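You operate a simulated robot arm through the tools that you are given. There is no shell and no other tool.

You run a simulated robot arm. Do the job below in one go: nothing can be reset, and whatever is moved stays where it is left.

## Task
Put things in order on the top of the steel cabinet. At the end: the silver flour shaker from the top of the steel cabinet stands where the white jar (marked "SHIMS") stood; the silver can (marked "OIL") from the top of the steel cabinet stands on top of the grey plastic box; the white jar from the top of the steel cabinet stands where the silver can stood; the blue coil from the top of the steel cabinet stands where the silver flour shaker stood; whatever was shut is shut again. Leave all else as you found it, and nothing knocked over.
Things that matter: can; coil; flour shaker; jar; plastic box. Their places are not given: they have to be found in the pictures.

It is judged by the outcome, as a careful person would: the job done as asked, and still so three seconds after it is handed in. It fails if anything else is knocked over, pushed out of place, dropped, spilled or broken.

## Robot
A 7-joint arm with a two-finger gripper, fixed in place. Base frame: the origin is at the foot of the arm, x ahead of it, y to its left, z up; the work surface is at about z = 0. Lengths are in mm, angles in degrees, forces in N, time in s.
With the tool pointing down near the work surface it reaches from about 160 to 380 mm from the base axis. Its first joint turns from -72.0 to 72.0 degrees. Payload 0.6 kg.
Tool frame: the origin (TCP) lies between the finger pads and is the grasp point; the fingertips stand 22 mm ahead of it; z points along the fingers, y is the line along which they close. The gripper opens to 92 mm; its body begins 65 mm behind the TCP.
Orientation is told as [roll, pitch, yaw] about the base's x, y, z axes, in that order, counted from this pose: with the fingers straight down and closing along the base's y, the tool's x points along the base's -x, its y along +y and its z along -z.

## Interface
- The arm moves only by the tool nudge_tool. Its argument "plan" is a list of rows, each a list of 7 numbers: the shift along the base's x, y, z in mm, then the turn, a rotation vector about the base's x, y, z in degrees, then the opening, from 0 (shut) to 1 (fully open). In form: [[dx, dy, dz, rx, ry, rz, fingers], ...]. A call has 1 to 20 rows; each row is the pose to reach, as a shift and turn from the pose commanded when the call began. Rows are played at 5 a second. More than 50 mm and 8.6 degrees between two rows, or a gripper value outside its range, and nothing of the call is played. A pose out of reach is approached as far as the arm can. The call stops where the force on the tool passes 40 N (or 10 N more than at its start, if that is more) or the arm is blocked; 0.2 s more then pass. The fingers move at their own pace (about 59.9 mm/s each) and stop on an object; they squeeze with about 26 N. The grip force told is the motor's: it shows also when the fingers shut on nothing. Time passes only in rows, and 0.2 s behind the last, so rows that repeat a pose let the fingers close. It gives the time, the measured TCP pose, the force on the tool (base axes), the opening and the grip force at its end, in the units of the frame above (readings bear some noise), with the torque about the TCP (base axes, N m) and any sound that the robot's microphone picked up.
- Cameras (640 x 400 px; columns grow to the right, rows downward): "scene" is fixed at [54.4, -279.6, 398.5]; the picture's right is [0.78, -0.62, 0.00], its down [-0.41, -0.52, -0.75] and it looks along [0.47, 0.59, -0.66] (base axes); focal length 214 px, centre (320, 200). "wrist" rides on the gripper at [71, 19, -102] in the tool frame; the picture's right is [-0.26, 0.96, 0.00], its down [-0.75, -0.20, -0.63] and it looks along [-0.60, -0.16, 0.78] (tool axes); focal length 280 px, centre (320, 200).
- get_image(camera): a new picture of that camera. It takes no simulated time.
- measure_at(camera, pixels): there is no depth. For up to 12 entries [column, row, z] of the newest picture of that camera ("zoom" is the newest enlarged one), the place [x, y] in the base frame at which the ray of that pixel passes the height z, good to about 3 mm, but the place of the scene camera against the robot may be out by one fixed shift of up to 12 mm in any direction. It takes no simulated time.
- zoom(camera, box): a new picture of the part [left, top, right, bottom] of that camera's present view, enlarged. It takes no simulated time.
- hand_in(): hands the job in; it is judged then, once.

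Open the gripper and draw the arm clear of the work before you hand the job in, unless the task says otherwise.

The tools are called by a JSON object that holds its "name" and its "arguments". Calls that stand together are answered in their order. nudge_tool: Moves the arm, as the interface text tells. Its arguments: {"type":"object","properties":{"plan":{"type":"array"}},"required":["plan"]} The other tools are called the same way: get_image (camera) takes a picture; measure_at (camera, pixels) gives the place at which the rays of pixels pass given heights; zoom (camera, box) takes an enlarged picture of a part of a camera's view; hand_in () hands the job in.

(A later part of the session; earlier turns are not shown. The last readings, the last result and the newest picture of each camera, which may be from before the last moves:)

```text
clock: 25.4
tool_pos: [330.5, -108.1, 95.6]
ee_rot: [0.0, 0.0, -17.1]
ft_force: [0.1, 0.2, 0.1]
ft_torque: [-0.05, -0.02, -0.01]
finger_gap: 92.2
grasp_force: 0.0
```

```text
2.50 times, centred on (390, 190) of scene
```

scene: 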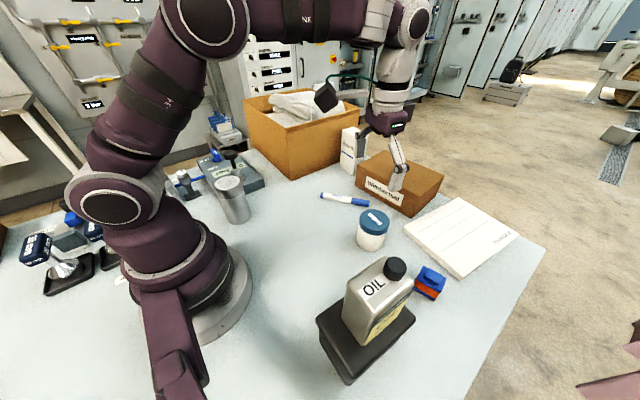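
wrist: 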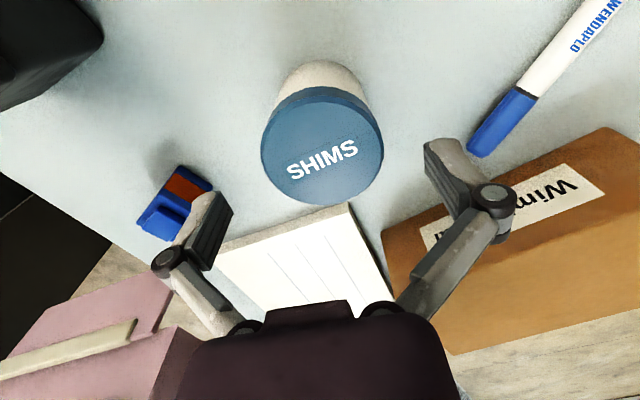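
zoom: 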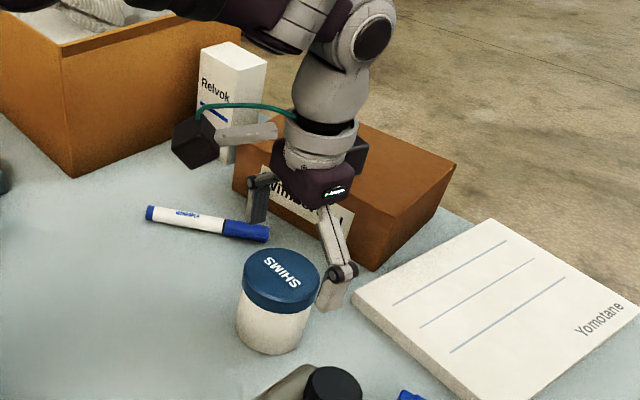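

By the wrist geometry the lid centre (322,150) is within ~3 mm of the tool axis. I check the same in an enlarged scene view.

{"name": "zoom", "arguments": {"camera": "scene", "box": [340, 170, 420, 260]}}

```text
4.44 times, centred on (380, 215) of scene
```

zoom: 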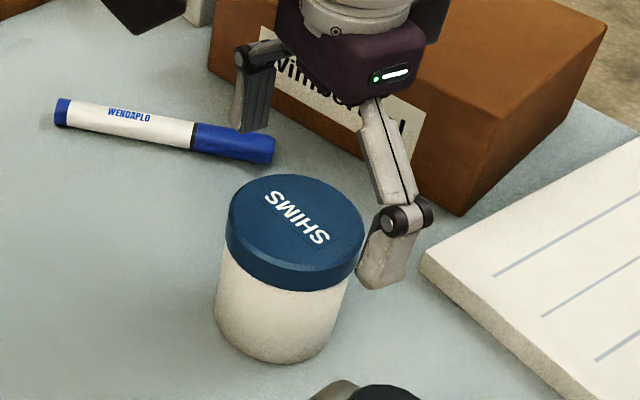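

Both views say the jar's centre is 3–6 mm nearer the base than the tool axis, so I shift back 4 mm and descend to z≈34 around the body.

{"name": "nudge_tool", "arguments": {"plan": [[-4, 1.2, -5, 0, 0, 0, 1], [-4, 1.2, -20, 0, 0, 0, 1], [-4, 1.2, -35, 0, 0, 0, 1], [-4, 1.2, -48, 0, 0, 0, 1], [-4, 1.2, -57, 0, 0, 0, 1], [-4, 1.2, -61, 0, 0, 0, 1], [-4, 1.2, -61, 0, 0, 0, 1]]}}

{"name": "get_image", "arguments": {"camera": "wrist"}}

{"name": "zoom", "arguments": {"camera": "scene", "box": [330, 180, 420, 270]}}

```text
clock: 27.0
tool_pos: [327.0, -105.8, 35.6]
ee_rot: [0.0, 0.0, -17.1]
ft_force: [-0.2, -0.1, -0.5]
ft_torque: [0.02, 0.0, 0.02]
finger_gap: 91.9
grasp_force: 0.1
```

```text
taken
```

wrist: 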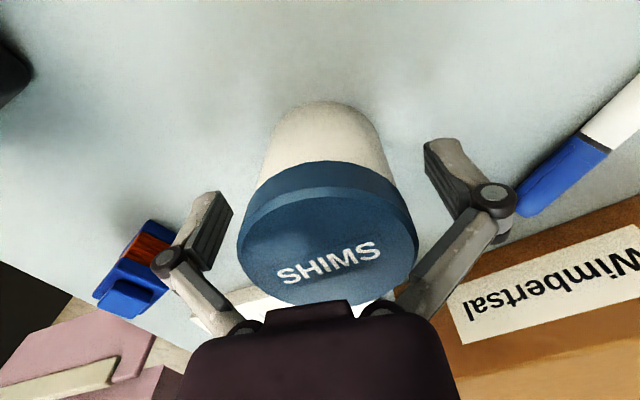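

```text
4.44 times, centred on (375, 225) of scene
```

zoom: 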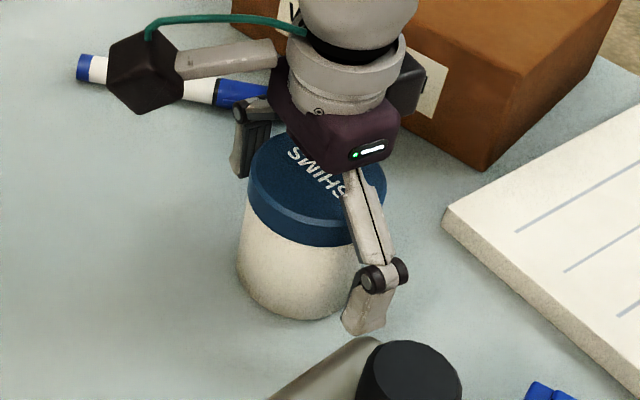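

The jar's body is between the pads, with the lid above them. I close the grip.

{"name": "nudge_tool", "arguments": {"plan": [[0, 0, 0, 0, 0, 0, 0.7], [0, 0, 0, 0, 0, 0, 0], [0, 0, 0, 0, 0, 0, 0], [0, 0, 0, 0, 0, 0, 0], [0, 0, 0, 0, 0, 0, 0]]}}

{"name": "get_image", "arguments": {"camera": "wrist"}}

{"name": "zoom", "arguments": {"camera": "scene", "box": [330, 180, 420, 270]}}

```text
clock: 28.2
tool_pos: [326.2, -105.4, 35.9]
ee_rot: [0.0, -0.2, -17.0]
ft_force: [-4.1, 2.6, 22.7]
ft_torque: [-0.01, 0.04, 0.0]
finger_gap: 64.3
grasp_force: 26.3
```

```text
taken
```

wrist: 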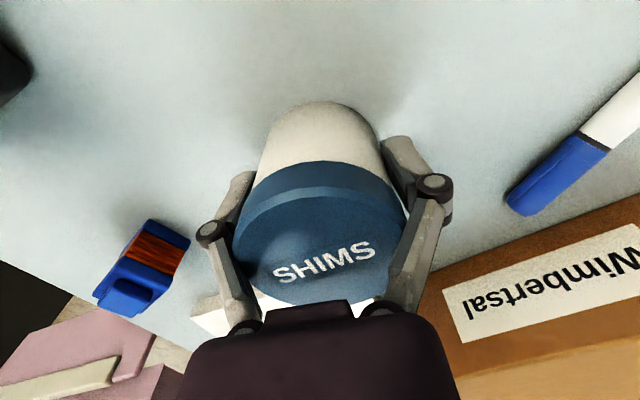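

```text
4.44 times, centred on (375, 225) of scene
```

zoom: 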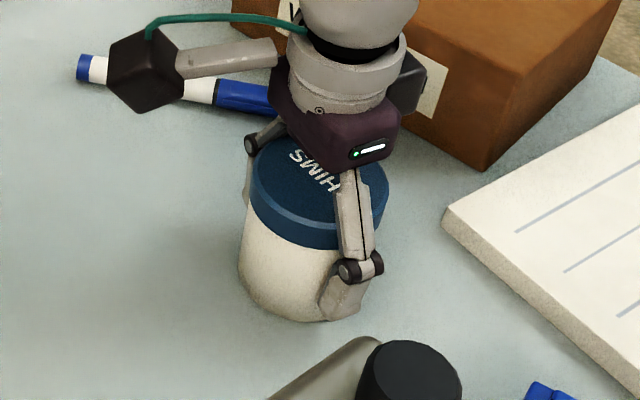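

Grip holds at 64 mm; the force shows the pads pressing the jar down onto the table by ~20 N. I lift gently and check that this goes away.

{"name": "nudge_tool", "arguments": {"plan": [[0, 0, 1, 0, 0, 0, 0], [0, 0, 3, 0, 0, 0, 0], [0, 0, 6, 0, 0, 0, 0], [0, 0, 10, 0, 0, 0, 0], [0, 0, 10, 0, 0, 0, 0]]}}

{"name": "get_image", "arguments": {"camera": "wrist"}}

{"name": "zoom", "arguments": {"camera": "scene", "box": [330, 180, 420, 270]}}

```text
clock: 29.4
tool_pos: [325.8, -104.2, 43.7]
ee_rot: [0.1, 0.0, -17.0]
ft_force: [-0.9, 0.0, -1.6]
ft_torque: [-0.03, 0.04, 0.02]
finger_gap: 58.9
grasp_force: 25.7
```

```text
taken
```

wrist: 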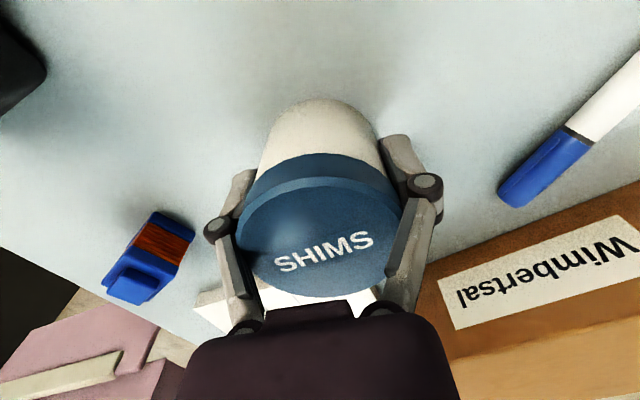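

```text
4.44 times, centred on (375, 225) of scene
```

zoom: 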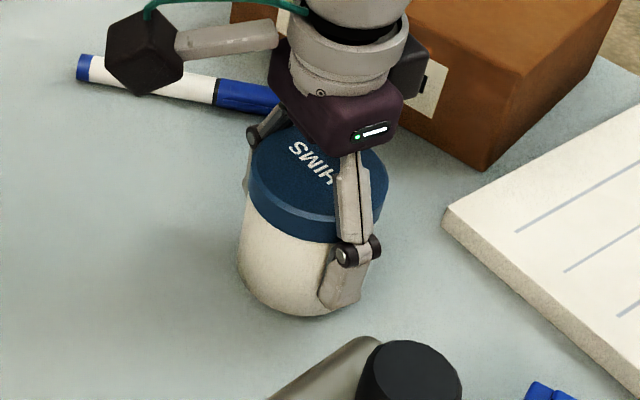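

The gap fell to 58.9 mm, so the pads slipped off the lid's rim onto the body; force is now -1.6 N. I lift another 15 mm and check that the jar comes along.

{"name": "nudge_tool", "arguments": {"plan": [[0, 0, 4, 0, 0, 0, 0], [0, 0, 9, 0, 0, 0, 0], [0, 0, 15, 0, 0, 0, 0], [0, 0, 15, 0, 0, 0, 0]]}}

{"name": "get_image", "arguments": {"camera": "wrist"}}

{"name": "zoom", "arguments": {"camera": "scene", "box": [330, 180, 420, 270]}}

```text
clock: 30.4
tool_pos: [325.9, -106.7, 59.9]
ee_rot: [-0.1, -0.1, -17.0]
ft_force: [-0.1, 0.6, -2.5]
ft_torque: [0.03, -0.01, -0.01]
finger_gap: 58.9
grasp_force: 26.2
```

```text
taken
```

wrist: 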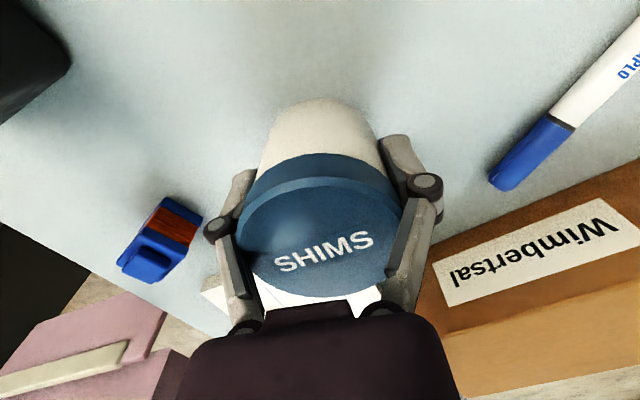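

```text
4.44 times, centred on (375, 225) of scene
```

zoom: 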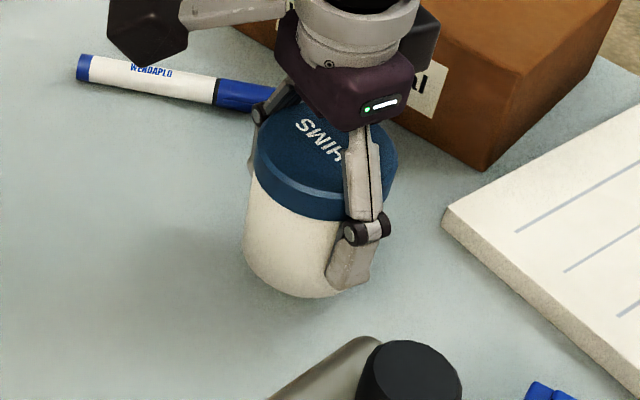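

The jar is lifted and steady in the grip. I raise it to z≈120 and carry it along an arc to over the can's old place, (270,114).

{"name": "nudge_tool", "arguments": {"plan": [[0, 0, 25, 0, 0, 0, 0], [0, 0, 60, 0, 0, 0, 0], [2.1, 40.9, 60, 0, 0, 6.8, 0], [-0.8, 80.7, 60, 0, 0, 13.6, 0], [-8.3, 118.9, 60, 0, 0, 20.4, 0], [-20.3, 155, 60, 0, 0, 27.2, 0], [-36.2, 188.5, 60, 0, 0, 34, 0], [-55.7, 218.9, 60, 0, 0, 40.8, 0], [-55.7, 218.9, 60, 0, 0, 40.8, 0], [-55.7, 218.9, 60, 0, 0, 40.8, 0]]}}

{"name": "get_image", "arguments": {"camera": "wrist"}}

{"name": "get_image", "arguments": {"camera": "scene"}}

```text
clock: 32.6
tool_pos: [271.2, 112.6, 122.0]
ee_rot: [0.0, 0.0, 23.8]
ft_force: [0.7, -0.4, -0.8]
ft_torque: [-0.03, -0.01, -0.02]
finger_gap: 58.7
grasp_force: 26.1
```

```text
taken
```

wrist: 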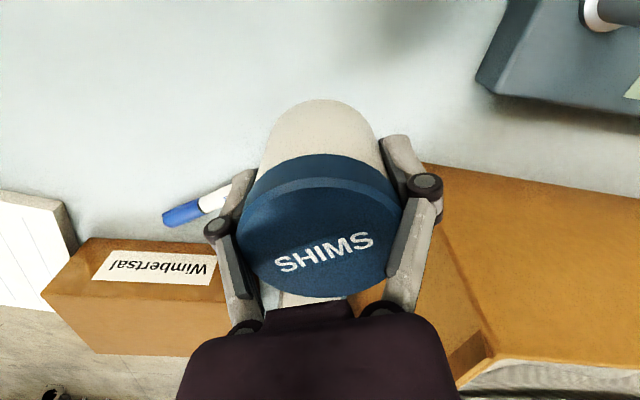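

```text
taken
```

scene: 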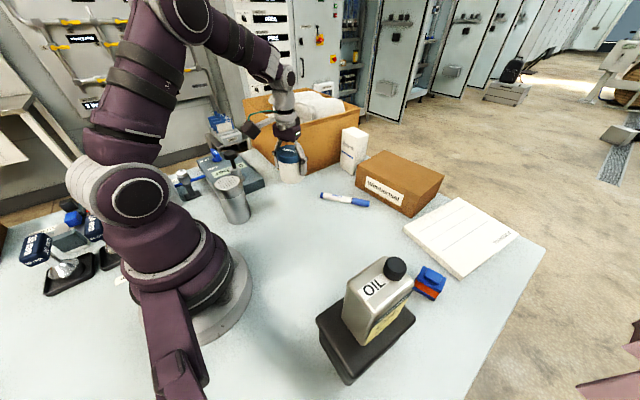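

The jar hangs over the can's old spot at (271,113). I lower it to just above the table first.

{"name": "nudge_tool", "arguments": {"plan": [[0, 0, -25, 0, 0, 0, 0], [0, 0, -45, 0, 0, 0, 0], [0, 0, -58, 0, 0, 0, 0], [0, 0, -66, 0, 0, 0, 0], [0, 0, -70, 0, 0, 0, 0], [0, 0, -70, 0, 0, 0, 0]]}}

{"name": "zoom", "arguments": {"camera": "scene", "box": [240, 120, 340, 230]}}

```text
clock: 34.0
tool_pos: [270.5, 114.7, 50.6]
ee_rot: [-0.1, -0.1, 23.8]
ft_force: [-0.4, -0.3, -0.9]
ft_torque: [0.02, 0.02, 0.01]
finger_gap: 58.6
grasp_force: 26.2
```

```text
3.64 times, centred on (290, 175) of scene
```

zoom: 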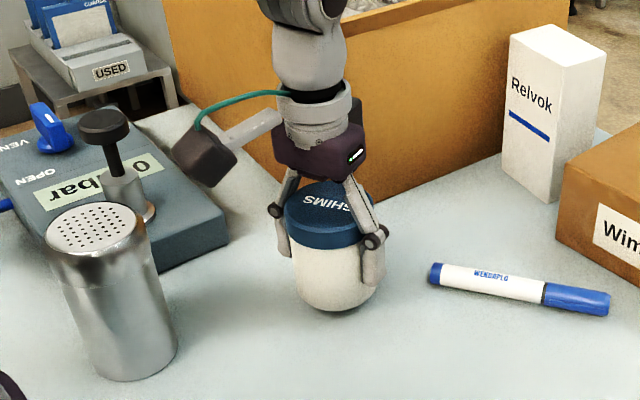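

A small shadow gap is left beneath the jar. I lower in fine steps and watch for contact.

{"name": "nudge_tool", "arguments": {"plan": [[0, 0, -2, 0, 0, 0, 0], [0, 0, -4, 0, 0, 0, 0], [0, 0, -5, 0, 0, 0, 0], [0, 0, -5, 0, 0, 0, 0]]}}

```text
clock: 35.0
tool_pos: [269.7, 113.0, 46.2]
ee_rot: [0.0, 0.0, 23.8]
ft_force: [0.2, 0.0, -1.4]
ft_torque: [-0.01, -0.01, 0.01]
finger_gap: 58.8
grasp_force: 26.1
```

No contact yet at z≈45. I go on in small steps.

{"name": "nudge_tool", "arguments": {"plan": [[0, 0, -1.5, 0, 0, 0, 0], [0, 0, -3, 0, 0, 0, 0], [0, 0, -3, 0, 0, 0, 0]]}}

{"name": "zoom", "arguments": {"camera": "scene", "box": [260, 140, 320, 220]}}

```text
clock: 35.8
tool_pos: [270.2, 112.7, 42.9]
ee_rot: [0.0, 0.0, 23.8]
ft_force: [0.3, 0.3, -2.1]
ft_torque: [0.0, 0.04, -0.01]
finger_gap: 58.7
grasp_force: 26.2
```

```text
5.00 times, centred on (290, 180) of scene
```

zoom: 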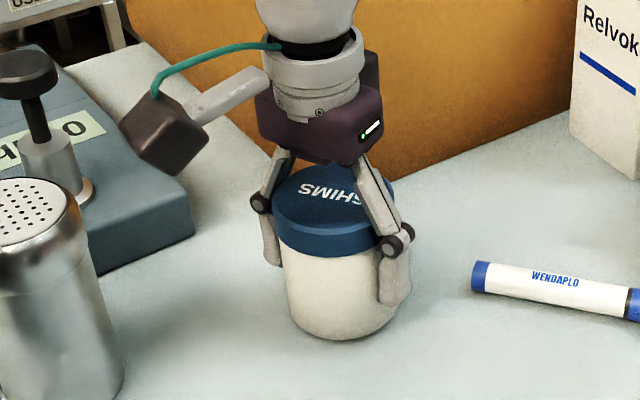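

Close now, still no contact force at z≈42. Continuing in 1 mm steps.

{"name": "nudge_tool", "arguments": {"plan": [[0, 0, -1, 0, 0, 0, 0], [0, 0, -2, 0, 0, 0, 0], [0, 0, -2, 0, 0, 0, 0]]}}

```text
clock: 36.6
tool_pos: [270.7, 113.1, 39.7]
ee_rot: [-0.1, -0.1, 23.8]
ft_force: [-5.0, -2.4, 21.2]
ft_torque: [-0.04, 0.3, 0.04]
finger_gap: 58.7
grasp_force: 25.4
```

Contact at z≈40 (21 N). I ease up a bit to unload and then open the fingers.

{"name": "nudge_tool", "arguments": {"plan": [[0, 0, 0.7, 0, 0, 0, 0], [0, 0, 0.7, 0, 0, 0, 0]]}}

```text
clock: 37.2
tool_pos: [271.1, 112.9, 40.8]
ee_rot: [0.0, 0.1, 23.8]
ft_force: [-0.2, 0.4, -1.8]
ft_torque: [0.04, -0.02, 0.0]
finger_gap: 58.8
grasp_force: 26.1
```

The load is back to the jar's weight, so its base is less than 1 mm off the table. I settle 0.4 mm and open the fingers.

{"name": "nudge_tool", "arguments": {"plan": [[0, 0, -0.4, 0, 0, 0, 0], [0, 0, -0.4, 0, 0, 0, 0.66], [0, 0, -0.4, 0, 0, 0, 0.72], [0, 0, -0.4, 0, 0, 0, 0.85], [0, 0, -0.4, 0, 0, 0, 1], [0, 0, -0.4, 0, 0, 0, 1]]}}

{"name": "get_image", "arguments": {"camera": "wrist"}}

{"name": "zoom", "arguments": {"camera": "scene", "box": [240, 130, 340, 230]}}

```text
clock: 38.6
tool_pos: [271.7, 112.5, 40.6]
ee_rot: [0.1, 0.0, 23.7]
ft_force: [-0.1, 0.4, -0.4]
ft_torque: [0.03, 0.02, 0.03]
finger_gap: 92.0
grasp_force: 0.0
```

```text
taken
```

wrist: 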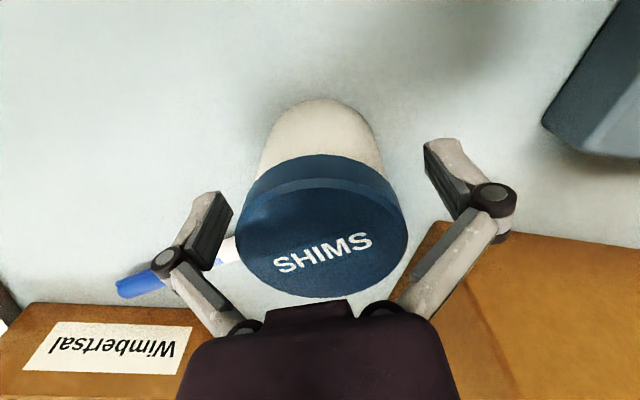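

```text
4.00 times, centred on (290, 180) of scene
```

zoom: 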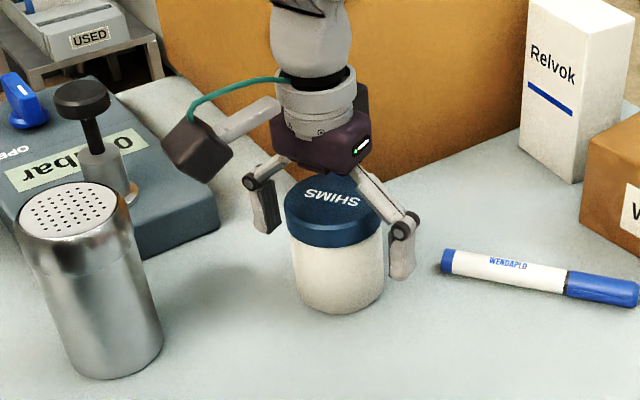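

The jar stands free at the can's old place. I rise straight up and move over toward the shaker at height for a close look.

{"name": "nudge_tool", "arguments": {"plan": [[0, 0, 15, 0, 0, 0, 1], [0, 0, 50, 0, 0, 0, 1], [0, 0, 95, 0, 0, 0, 1], [0, 0, 140, 0, 0, 0, 1], [0, 0, 180, 0, 0, 0, 1], [0, 0, 195, 0, 0, 0, 1], [-34.7, 20.3, 195, 0, 0, 6.5, 1], [-70.3, 34.1, 195, 0, 0, 13, 1], [-105.6, 41.4, 195, 0, 0, 19.5, 1], [-139.5, 42.8, 195, 0, 0, 26.2, 1], [-139.5, 42.8, 195, 0, 0, 26.2, 1]]}}

{"name": "get_image", "arguments": {"camera": "wrist"}}

{"name": "get_image", "arguments": {"camera": "scene"}}

```text
clock: 41.0
tool_pos: [130.5, 157.2, 234.0]
ee_rot: [-0.1, 0.0, 50.1]
ft_force: [0.3, 0.0, 0.0]
ft_torque: [0.02, 0.0, -0.01]
finger_gap: 92.0
grasp_force: 0.0
```

```text
taken
```

wrist: 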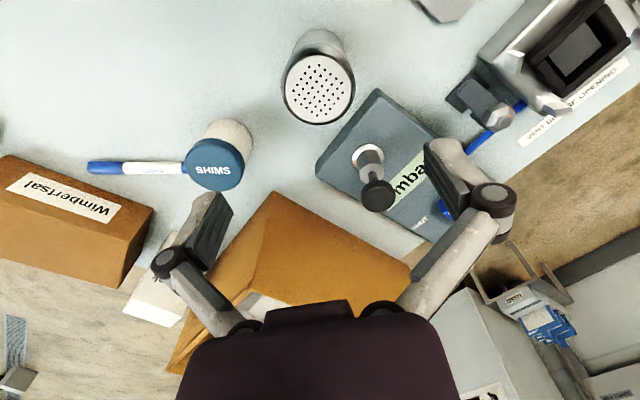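

```text
taken
```

scene: 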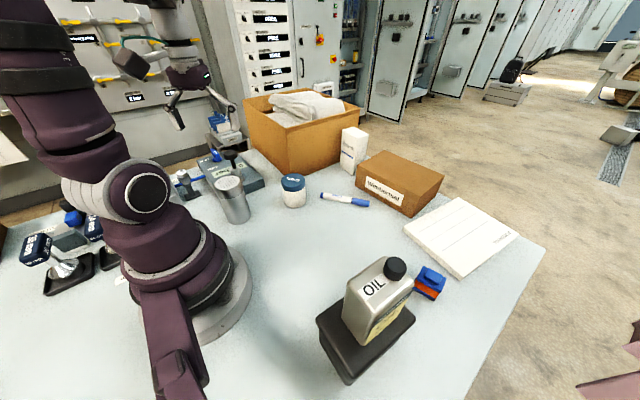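

The shaker's perforated top is at wrist (320,85), with the manifold to its lower right and a valve further right. I zoom in.

{"name": "zoom", "arguments": {"camera": "wrist", "box": [260, 10, 420, 140]}}

{"name": "measure_at", "arguments": {"camera": "wrist", "pixels": [[375, 92, 25], [316, 165, 25], [440, 133, 25], [416, 6, 0], [460, 95, 20], [218, 160, 69], [228, 130, 0], [320, 90, 110], [320, 90, 115], [284, 88, 113], [355, 88, 113]]}}

```text
3.08 times, centred on (340, 75) of wrist
```

zoom: 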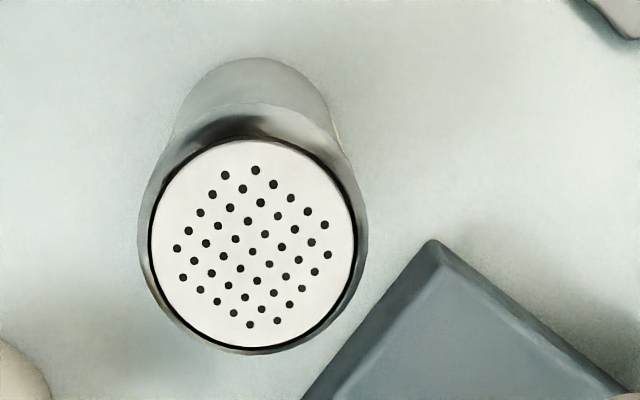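

```text
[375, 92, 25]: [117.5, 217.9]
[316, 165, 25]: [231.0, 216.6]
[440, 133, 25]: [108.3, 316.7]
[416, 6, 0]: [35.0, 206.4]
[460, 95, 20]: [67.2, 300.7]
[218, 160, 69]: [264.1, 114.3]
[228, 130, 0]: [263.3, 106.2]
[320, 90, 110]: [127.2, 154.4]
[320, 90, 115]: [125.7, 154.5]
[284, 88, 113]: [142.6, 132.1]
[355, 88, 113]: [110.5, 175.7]
```

I measure the shaker's rim, its near base edge and the manifold corner in the zoomed view.

{"name": "measure_at", "arguments": {"camera": "zoom", "pixels": [[258, 57, 0], [253, 244, 105], [253, 244, 110], [253, 244, 115], [138, 230, 108], [368, 230, 108], [250, 355, 108], [253, 125, 108], [433, 240, 25], [600, 5, 0]]}}

```text
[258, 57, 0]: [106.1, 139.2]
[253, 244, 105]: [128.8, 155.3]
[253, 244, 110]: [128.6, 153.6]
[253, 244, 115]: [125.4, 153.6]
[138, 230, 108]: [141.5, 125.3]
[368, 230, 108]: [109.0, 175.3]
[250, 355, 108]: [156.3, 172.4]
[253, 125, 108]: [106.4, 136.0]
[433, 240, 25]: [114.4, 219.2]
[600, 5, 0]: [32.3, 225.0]
```

Shaker centre ≈ (129,155), Ø≈58, top ≈113. With closing direction at 140°, the fingers keep ~25 mm off the manifold corner (115,218). I descend partway.

{"name": "nudge_tool", "arguments": {"plan": [[-1, -2, -20, 0, 0, 0, 1], [-1, -2, -45, 0, 0, 0, 1], [-1, -2, -70, 0, 0, 0, 1], [-1, -2, -85, 0, 0, 0, 1], [-1, -2, -90, 0, 0, 0, 1], [-1, -2, -90, 0, 0, 0, 1]]}}

{"name": "get_image", "arguments": {"camera": "wrist"}}

{"name": "zoom", "arguments": {"camera": "scene", "box": [170, 100, 310, 240]}}

```text
clock: 42.4
tool_pos: [132.2, 154.3, 144.4]
ee_rot: [0.0, 0.0, 50.0]
ft_force: [0.0, 0.7, -0.2]
ft_torque: [-0.02, 0.0, 0.0]
finger_gap: 92.3
grasp_force: 0.1
```

```text
taken
```

wrist: 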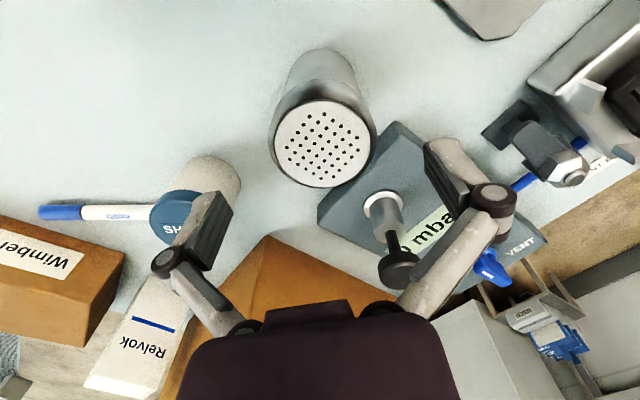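

```text
2.86 times, centred on (240, 170) of scene
```

zoom: 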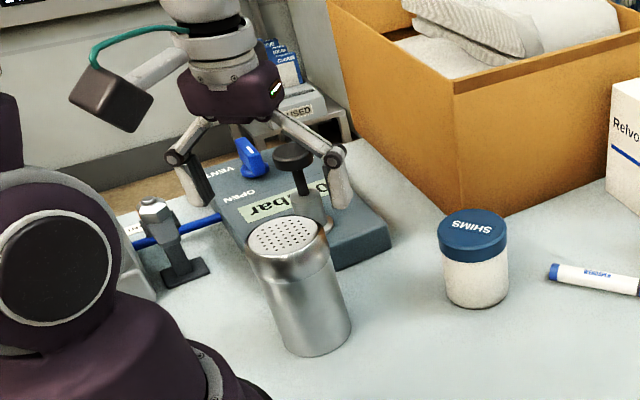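

To pin down the shaker's height and centre (the scene view hints at a slight offset), I zoom on it from this nearer view and measure again.

{"name": "zoom", "arguments": {"camera": "wrist", "box": [250, 30, 410, 200]}}

```text
2.35 times, centred on (330, 115) of wrist
```

zoom: 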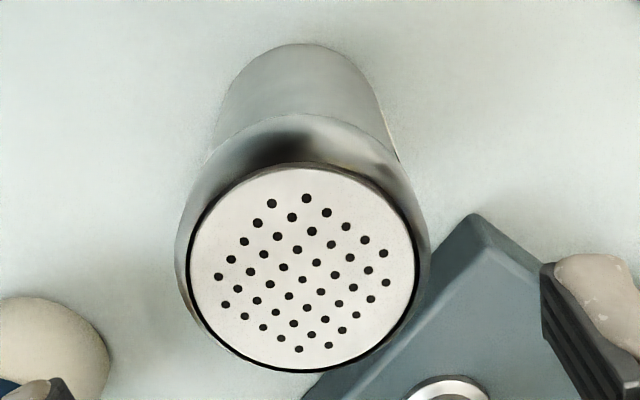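

Measuring the shaker's top-face centre and edges from this nearer pose.

{"name": "measure_at", "arguments": {"camera": "zoom", "pixels": [[302, 270, 95], [302, 270, 100], [302, 270, 105], [302, 270, 110], [188, 262, 105], [416, 262, 105], [302, 165, 105], [302, 372, 105], [308, 43, 0], [477, 215, 25]]}}

```text
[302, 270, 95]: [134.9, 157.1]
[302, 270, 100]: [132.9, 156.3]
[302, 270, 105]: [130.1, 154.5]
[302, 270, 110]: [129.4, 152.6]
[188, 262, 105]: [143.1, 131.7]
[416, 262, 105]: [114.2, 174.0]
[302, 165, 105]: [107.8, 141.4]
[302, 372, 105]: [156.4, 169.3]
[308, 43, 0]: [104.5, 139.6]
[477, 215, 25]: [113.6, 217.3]
```

Centre confirmed at (129–130,155), top z≈107. I continue straight down to grasp height z≈66.

{"name": "nudge_tool", "arguments": {"plan": [[0, 0, -15, 0, 0, 0, 1], [0, 0, -32, 0, 0, 0, 1], [0, 0, -50, 0, 0, 0, 1], [0, 0, -65, 0, 0, 0, 1], [0, 0, -74, 0, 0, 0, 1], [0, 0, -79, 0, 0, 0, 1], [0, 0, -79, 0, 0, 0, 1]]}}

{"name": "get_image", "arguments": {"camera": "wrist"}}

{"name": "zoom", "arguments": {"camera": "scene", "box": [180, 120, 300, 240]}}

```text
clock: 44.0
tool_pos: [130.1, 154.6, 67.0]
ee_rot: [-0.1, 0.0, 50.1]
ft_force: [1.0, -0.9, 0.4]
ft_torque: [-0.01, 0.02, 0.02]
finger_gap: 91.7
grasp_force: 0.0
```

```text
taken
```

wrist: 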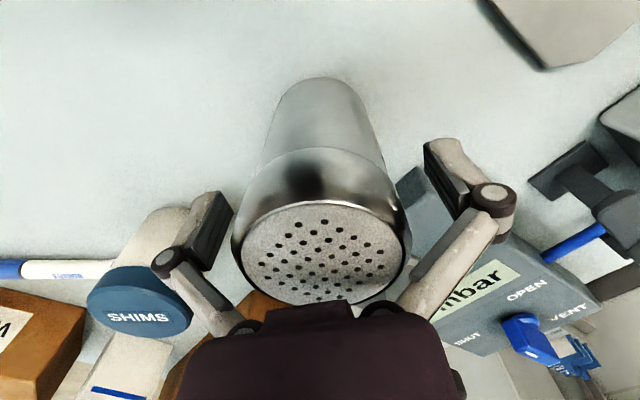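

```text
3.33 times, centred on (240, 180) of scene
```

zoom: 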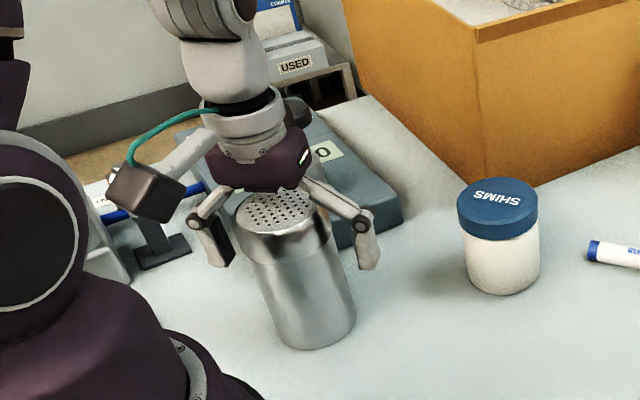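

The fingers straddle the shaker cleanly. To keep the pads below its wider lid band, I lower another 12 mm gently while watching the force.

{"name": "nudge_tool", "arguments": {"plan": [[0, 0, -3, 0, 0, 0, 1], [0, 0, -6, 0, 0, 0, 1], [0, 0, -9, 0, 0, 0, 1], [0, 0, -12, 0, 0, 0, 1], [0, 0, -12, 0, 0, 0, 1]]}}

{"name": "zoom", "arguments": {"camera": "scene", "box": [200, 140, 280, 230]}}

```text
clock: 45.2
tool_pos: [129.5, 154.7, 54.3]
ee_rot: [0.1, 0.0, 50.0]
ft_force: [0.1, -0.4, 0.8]
ft_torque: [0.04, 0.0, 0.0]
finger_gap: 92.0
grasp_force: 0.0
```

```text
4.44 times, centred on (240, 185) of scene
```

zoom: 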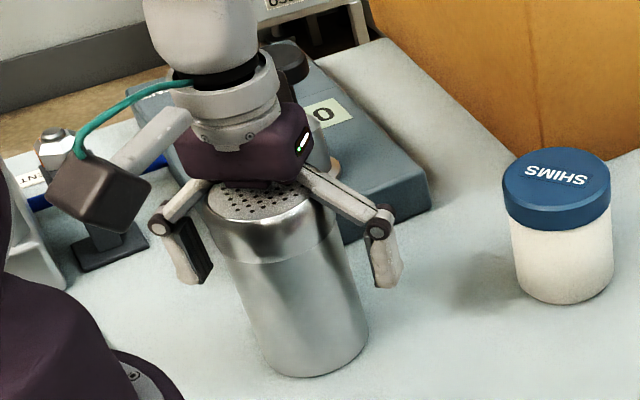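

No contact and about 12 mm left above the top. I close the fingers on the body.

{"name": "nudge_tool", "arguments": {"plan": [[0, 0, 0, 0, 0, 0, 0.7], [0, 0, 0, 0, 0, 0, 0], [0, 0, 0, 0, 0, 0, 0], [0, 0, 0, 0, 0, 0, 0], [0, 0, 0, 0, 0, 0, 0]]}}

{"name": "get_image", "arguments": {"camera": "wrist"}}

{"name": "zoom", "arguments": {"camera": "scene", "box": [200, 140, 280, 230]}}

```text
clock: 45.9
tool_pos: [130.8, 154.4, 55.4]
ee_rot: [-0.1, -0.1, 50.0]
ft_force: [-4.6, -6.6, 36.9]
ft_torque: [0.07, 0.01, -0.06]
finger_gap: 86.5
grasp_force: 25.7
stopped in row 3: the force on the tool passed its limit at 42 N (the readings are from after the stop); the commanded pose is now the measured one
```

```text
taken
```

wrist: 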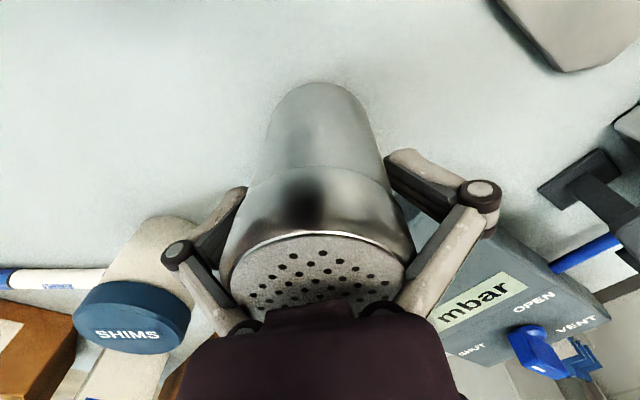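

```text
4.44 times, centred on (240, 185) of scene
```

zoom: 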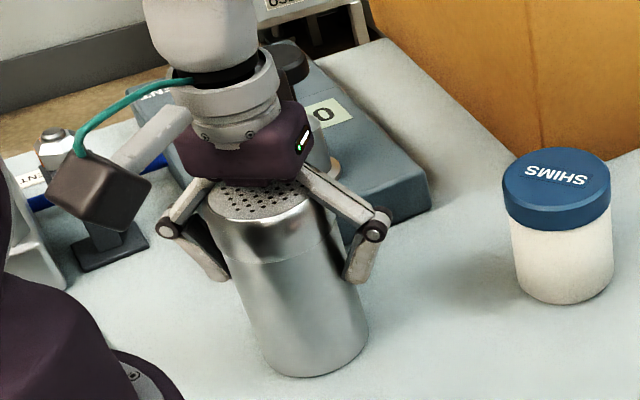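

The sloping finger links met the shaker's rim before the pads closed, so this grip is too low. I open again and check the shaker is still upright.

{"name": "nudge_tool", "arguments": {"plan": [[0, 0, 0, 0, 0, 0, 1], [0, 0, 0, 0, 0, 0, 1], [0, 0, 0, 0, 0, 0, 1]]}}

{"name": "get_image", "arguments": {"camera": "wrist"}}

{"name": "zoom", "arguments": {"camera": "scene", "box": [200, 140, 280, 230]}}

```text
clock: 46.7
tool_pos: [129.9, 155.3, 55.5]
ee_rot: [-0.2, -0.1, 50.0]
ft_force: [0.7, 0.4, 0.3]
ft_torque: [0.01, 0.01, -0.03]
finger_gap: 92.0
grasp_force: 0.1
```

```text
taken
```

wrist: 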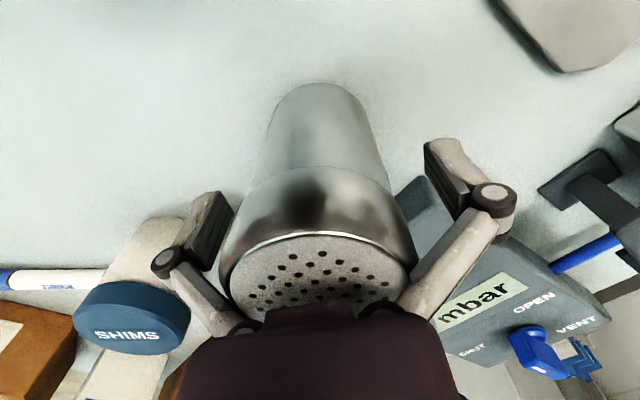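

```text
4.44 times, centred on (240, 185) of scene
```

zoom: 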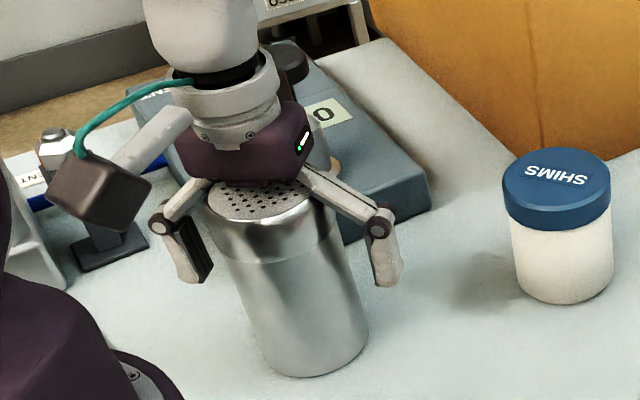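

The shaker stands unmoved. I raise 29 mm so the rim sits well below the links, then close there.

{"name": "nudge_tool", "arguments": {"plan": [[-1, 0.5, 10, 0, 0, 0, 1], [-1, 0.5, 20, 0, 0, 0, 1], [-1, 0.5, 29, 0, 0, 0, 1], [-1, 0.5, 29, 0, 0, 0, 0.75], [-1, 0.5, 29, 0, 0, 0, 0.6], [-1, 0.5, 29, 0, 0, 0, 0], [-1, 0.5, 29, 0, 0, 0, 0], [-1, 0.5, 29, 0, 0, 0, 0]]}}

{"name": "get_image", "arguments": {"camera": "wrist"}}

{"name": "zoom", "arguments": {"camera": "scene", "box": [200, 140, 280, 230]}}

```text
clock: 48.5
tool_pos: [128.1, 154.3, 83.7]
ee_rot: [-0.1, 0.0, 50.1]
ft_force: [-1.2, -4.0, 18.0]
ft_torque: [-0.13, 0.08, -0.06]
finger_gap: 57.1
grasp_force: 26.0
```

```text
taken
```

wrist: 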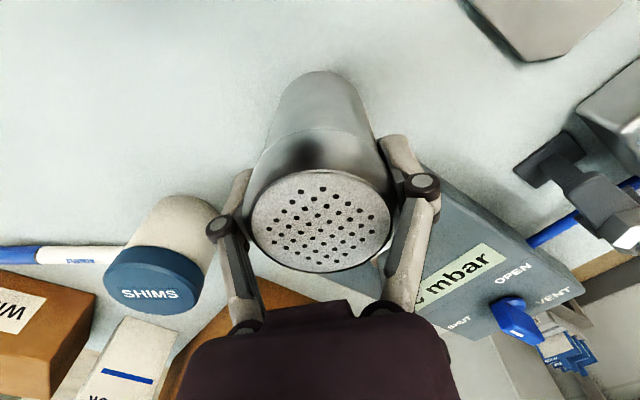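

```text
4.44 times, centred on (240, 185) of scene
```

zoom: 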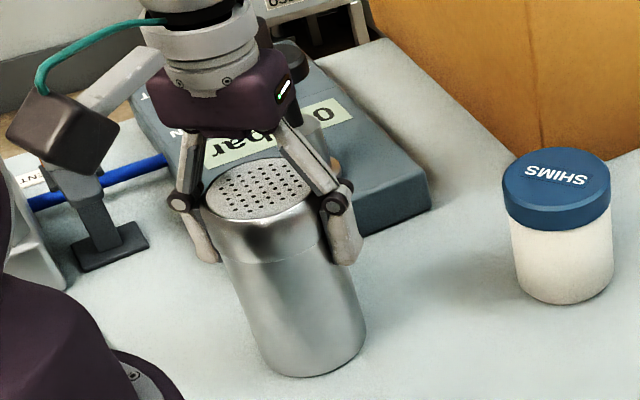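

Grip at 57 mm gap around the lid band. I lift gently and check that it comes along without slipping.

{"name": "nudge_tool", "arguments": {"plan": [[0, 0, 1, 0, 0, 0, 0], [0, 0, 3, 0, 0, 0, 0], [0, 0, 7, 0, 0, 0, 0], [0, 0, 12, 0, 0, 0, 0], [0, 0, 12, 0, 0, 0, 0]]}}

{"name": "get_image", "arguments": {"camera": "wrist"}}

{"name": "zoom", "arguments": {"camera": "scene", "box": [200, 140, 280, 230]}}

```text
clock: 49.7
tool_pos: [129.0, 153.7, 96.6]
ee_rot: [-0.2, -0.1, 50.0]
ft_force: [-0.1, 0.6, -3.5]
ft_torque: [-0.01, 0.02, 0.03]
finger_gap: 57.2
grasp_force: 25.1
```

```text
taken
```

wrist: 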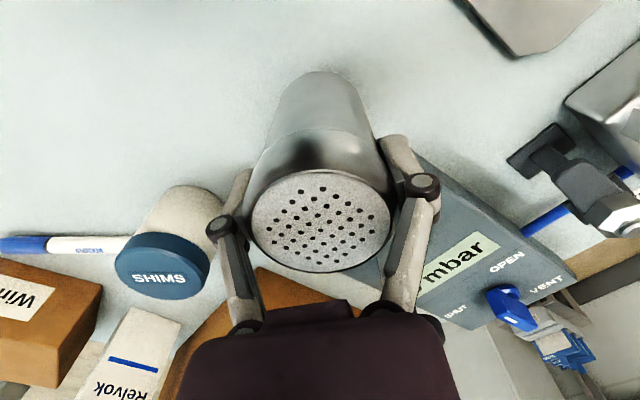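

```text
4.44 times, centred on (240, 185) of scene
```

zoom: 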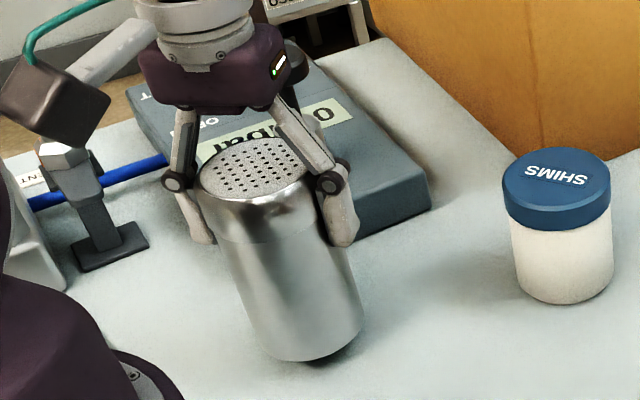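

The shaker is held firmly (≈3.5 N) and upright. I raise it to clear the jar and carry it on an arc to over the jar's old place near (329,-106).

{"name": "nudge_tool", "arguments": {"plan": [[0, 0, 35, 0, 0, 0, 0], [0, 0, 75, 0, 0, 0, 0], [0, 0, 105, 0, 0, 0, 0], [26.7, -11.8, 105, 0, 0, -7.5, 0], [53.9, -26.7, 105, 0, 0, -15, 0], [81.7, -45.7, 105, 0, 0, -22.6, 0], [109.2, -68.9, 105, 0, 0, -30.1, 0], [136.1, -97.4, 105, 0, 0, -37.7, 0], [160.2, -131.1, 105, 0, 0, -45.2, 0], [179.8, -170.6, 94, 0, 0, -52.8, 0], [192.8, -214.1, 79, 0, 0, -60.4, 0], [199, -261, 64, 0, 0, -68, 0], [199, -261, 64, 0, 0, -68, 0], [199, -261, 64, 0, 0, -68, 0]]}}

{"name": "get_image", "arguments": {"camera": "wrist"}}

{"name": "get_image", "arguments": {"camera": "scene"}}

```text
clock: 52.7
tool_pos: [330.5, -105.2, 161.2]
ee_rot: [-0.2, -0.1, -18.1]
ft_force: [0.5, 0.5, -1.8]
ft_torque: [0.0, 0.0, -0.03]
finger_gap: 57.1
grasp_force: 26.3
```

```text
taken
```

wrist: 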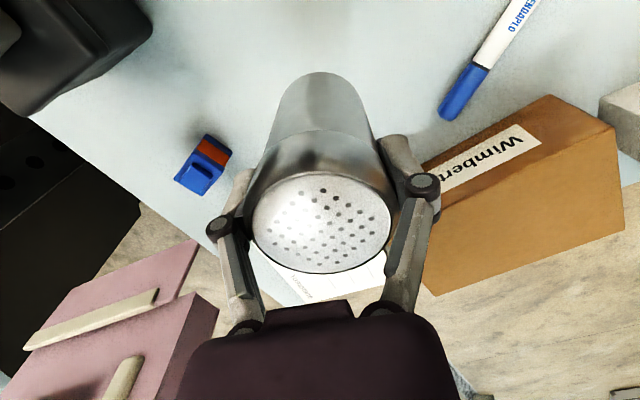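

```text
taken
```

scene: 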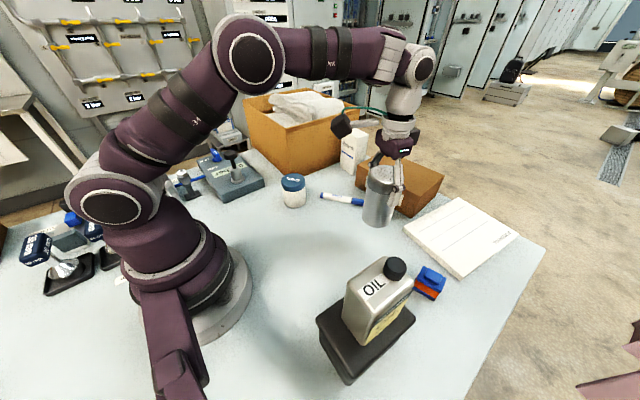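

The shaker is over the jar's old place at (330,-105). I correct by ~1 mm and lower it to just above the table.

{"name": "nudge_tool", "arguments": {"plan": [[-1.5, -1, -20, 0, 0, 0, 0], [-1.5, -1, -40, 0, 0, 0, 0], [-1.5, -1, -54, 0, 0, 0, 0], [-1.5, -1, -63, 0, 0, 0, 0], [-1.5, -1, -68, 0, 0, 0, 0], [-1.5, -1, -68, 0, 0, 0, 0]]}}

{"name": "zoom", "arguments": {"camera": "scene", "box": [330, 170, 430, 270]}}

```text
clock: 54.1
tool_pos: [326.8, -105.9, 93.0]
ee_rot: [-0.1, -0.1, -18.0]
ft_force: [0.8, 0.3, -2.7]
ft_torque: [-0.01, -0.02, -0.02]
finger_gap: 57.5
grasp_force: 25.9
```

```text
4.00 times, centred on (380, 220) of scene
```

zoom: 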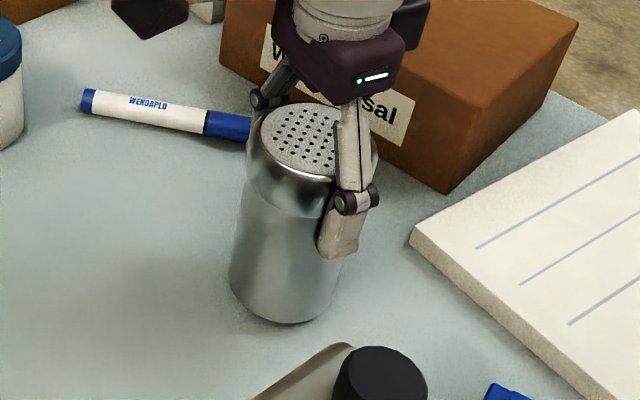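

The base lines up with the jar's old footprint to within a few mm. I nudge 1.5 mm outward and lower in fine steps to find contact.

{"name": "nudge_tool", "arguments": {"plan": [[1.5, 0.8, -2, 0, 0, 0, 0], [1.5, 0.8, -4, 0, 0, 0, 0], [1.5, 0.8, -5.5, 0, 0, 0, 0], [1.5, 0.8, -5.5, 0, 0, 0, 0]]}}

```text
clock: 55.1
tool_pos: [327.3, -106.3, 85.0]
ee_rot: [-0.1, -0.1, -18.1]
ft_force: [-1.4, -0.5, -2.3]
ft_torque: [0.01, -0.04, -0.01]
finger_gap: 57.4
grasp_force: 25.7
```

Still free (-2 N) at z≈86. I continue in 1 mm steps.

{"name": "nudge_tool", "arguments": {"plan": [[0, 0, -0.8, 0, 0, 0, 0], [0, 0, -1.6, 0, 0, 0, 0], [0, 0, -1.6, 0, 0, 0, 0]]}}

```text
clock: 55.9
tool_pos: [327.3, -105.0, 85.4]
ee_rot: [-0.1, 0.0, -17.9]
ft_force: [0.9, -1.2, -1.7]
ft_torque: [0.02, 0.02, -0.02]
finger_gap: 57.1
grasp_force: 25.7
```

No contact yet; another small step down.

{"name": "nudge_tool", "arguments": {"plan": [[0, 0, -0.8, 0, 0, 0, 0], [0, 0, -1.5, 0, 0, 0, 0], [0, 0, -1.5, 0, 0, 0, 0]]}}

{"name": "zoom", "arguments": {"camera": "scene", "box": [330, 190, 410, 270]}}

```text
clock: 56.7
tool_pos: [329.0, -105.7, 83.5]
ee_rot: [0.0, -0.2, -18.0]
ft_force: [-5.1, 0.2, 17.3]
ft_torque: [-0.02, 0.07, -0.05]
finger_gap: 57.3
grasp_force: 26.0
```

```text
5.00 times, centred on (370, 230) of scene
```

zoom: 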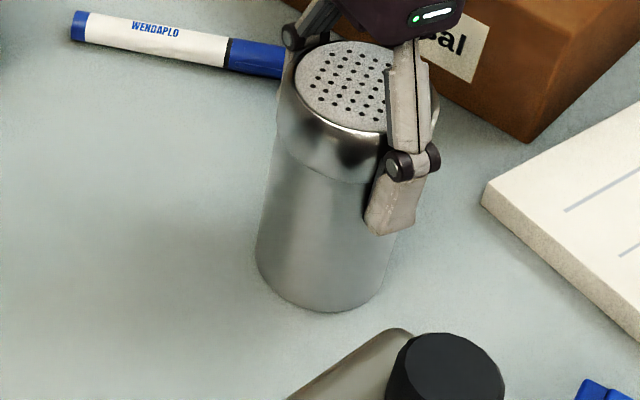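

Contact at z≈84 with 17 N, and the base now sits at scene (370,252), the same as the jar's old base (371,251.5). I ease up 0.5 mm and release.

{"name": "nudge_tool", "arguments": {"plan": [[0, 0, 0.5, 0, 0, 0, 0], [0, 0, 0.4, 0, 0, 0, 0], [0, 0, 0.3, 0, 0, 0, 0.64], [0, 0, 0.3, 0, 0, 0, 0.7], [0, 0, 0.3, 0, 0, 0, 0.85], [0, 0, 0.3, 0, 0, 0, 1], [0, 0, 0.3, 0, 0, 0, 1]]}}

{"name": "get_image", "arguments": {"camera": "wrist"}}

{"name": "zoom", "arguments": {"camera": "scene", "box": [330, 170, 430, 270]}}

```text
clock: 58.3
tool_pos: [329.3, -106.7, 83.9]
ee_rot: [0.0, -0.1, -18.1]
ft_force: [-0.4, 0.3, 0.4]
ft_torque: [-0.03, 0.0, -0.01]
finger_gap: 91.9
grasp_force: 0.0
```

```text
taken
```

wrist: 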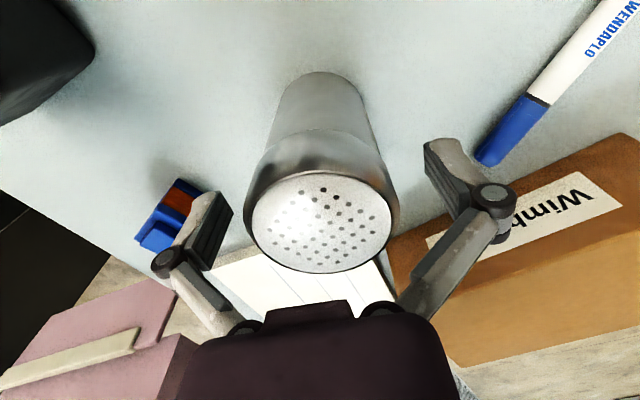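

```text
4.00 times, centred on (380, 220) of scene
```

zoom: 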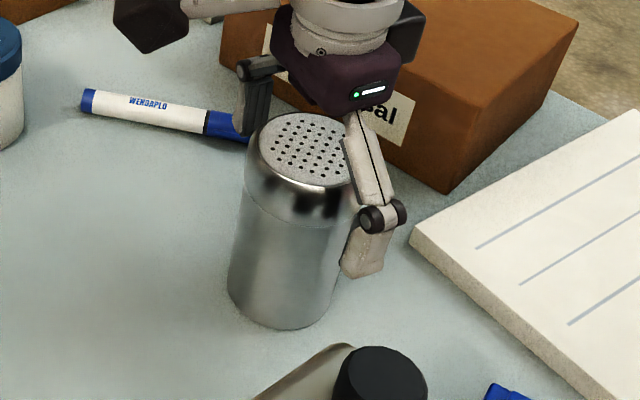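

The shaker stands free where the jar was. I rise straight up, then draw back a little to have room for turning the wrist.

{"name": "nudge_tool", "arguments": {"plan": [[0, 0, 10, 0, 0, 0, 1], [0, 0, 30, 0, 0, 0, 1], [0, 0, 60, 0, 0, 0, 1], [0, 0, 85, 0, 0, 0, 1], [-20, 6, 115, 0, 0, 0, 1], [-43.5, 13.6, 145, 0, 0, 0, 1], [-43.5, 13.6, 145, 0, 0, 0, 1], [-43.5, 13.6, 145, 0, 0, 0, 1]]}}

{"name": "get_image", "arguments": {"camera": "scene"}}

{"name": "get_image", "arguments": {"camera": "wrist"}}

```text
clock: 60.1
tool_pos: [284.7, -92.0, 227.5]
ee_rot: [0.0, -0.1, -18.0]
ft_force: [-1.1, -0.2, -0.4]
ft_torque: [-0.01, -0.01, 0.01]
finger_gap: 92.1
grasp_force: 0.1
```

```text
taken
```

scene: 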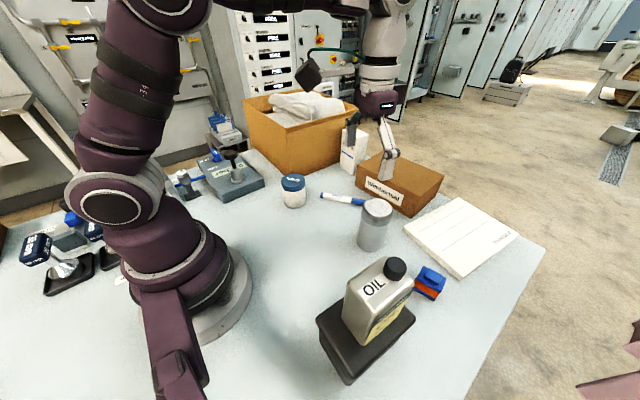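

```text
taken
```

wrist: 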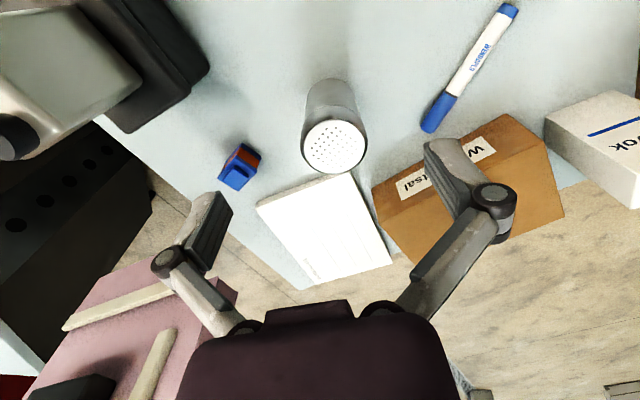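

Now the coil, which lies at r≈412, beyond straight-down reach and close to the shaker and box. I'll turn the wrist round so the camera sits on the outer side; first I test that turn here at a safe height.

{"name": "nudge_tool", "arguments": {"plan": [[0, 0, 0, 0, 0, 8, 1], [0, 0, 0, 0, 0, 16, 1], [0, 0, 0, 0, 0, 24, 1], [0, 0, 0, 0, 0, 32, 1], [0, 0, 0, 0, 0, 40, 1], [0, 0, 0, 0, 0, 48, 1], [0, 0, 0, 0, 0, 56, 1], [0, 0, 0, 0, 0, 64, 1], [0, 0, 0, 0, 0, 72, 1], [0, 0, 0, 0, 0, 80, 1], [0, 0, 0, 0, 0, 88, 1], [0, 0, 0, 0, 0, 96, 1], [0, 0, 0, 0, 0, 104, 1], [0, 0, 0, 0, 0, 112, 1], [0, 0, 0, 0, 0, 120, 1], [0, 0, 0, 0, 0, 120, 1]]}}

{"name": "get_image", "arguments": {"camera": "scene"}}

{"name": "get_image", "arguments": {"camera": "wrist"}}

```text
clock: 63.5
tool_pos: [284.1, -92.2, 229.4]
ee_rot: [-0.1, -0.1, 102.1]
ft_force: [-0.2, 0.8, -0.6]
ft_torque: [-0.03, 0.02, -0.02]
finger_gap: 91.9
grasp_force: 0.0
```

```text
taken
```

scene: 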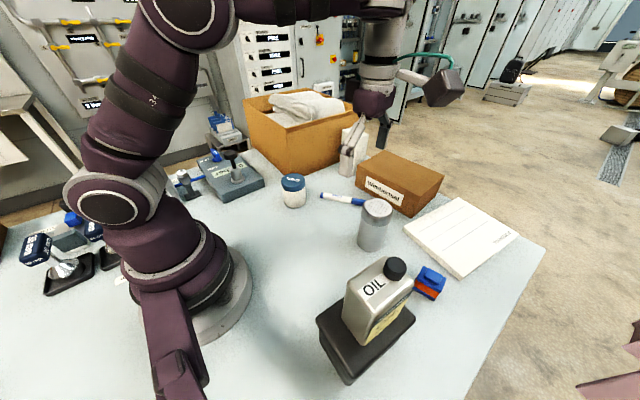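

```text
taken
```

wrist: 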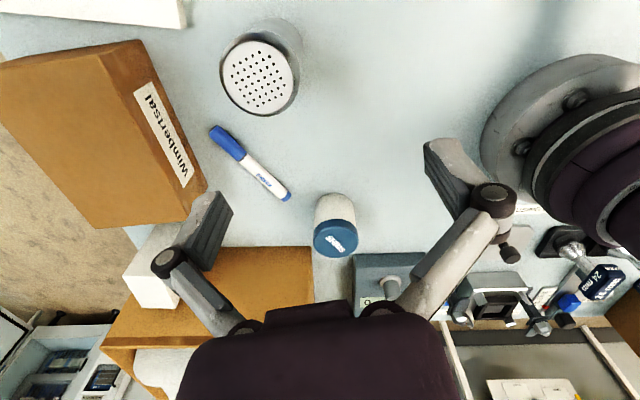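

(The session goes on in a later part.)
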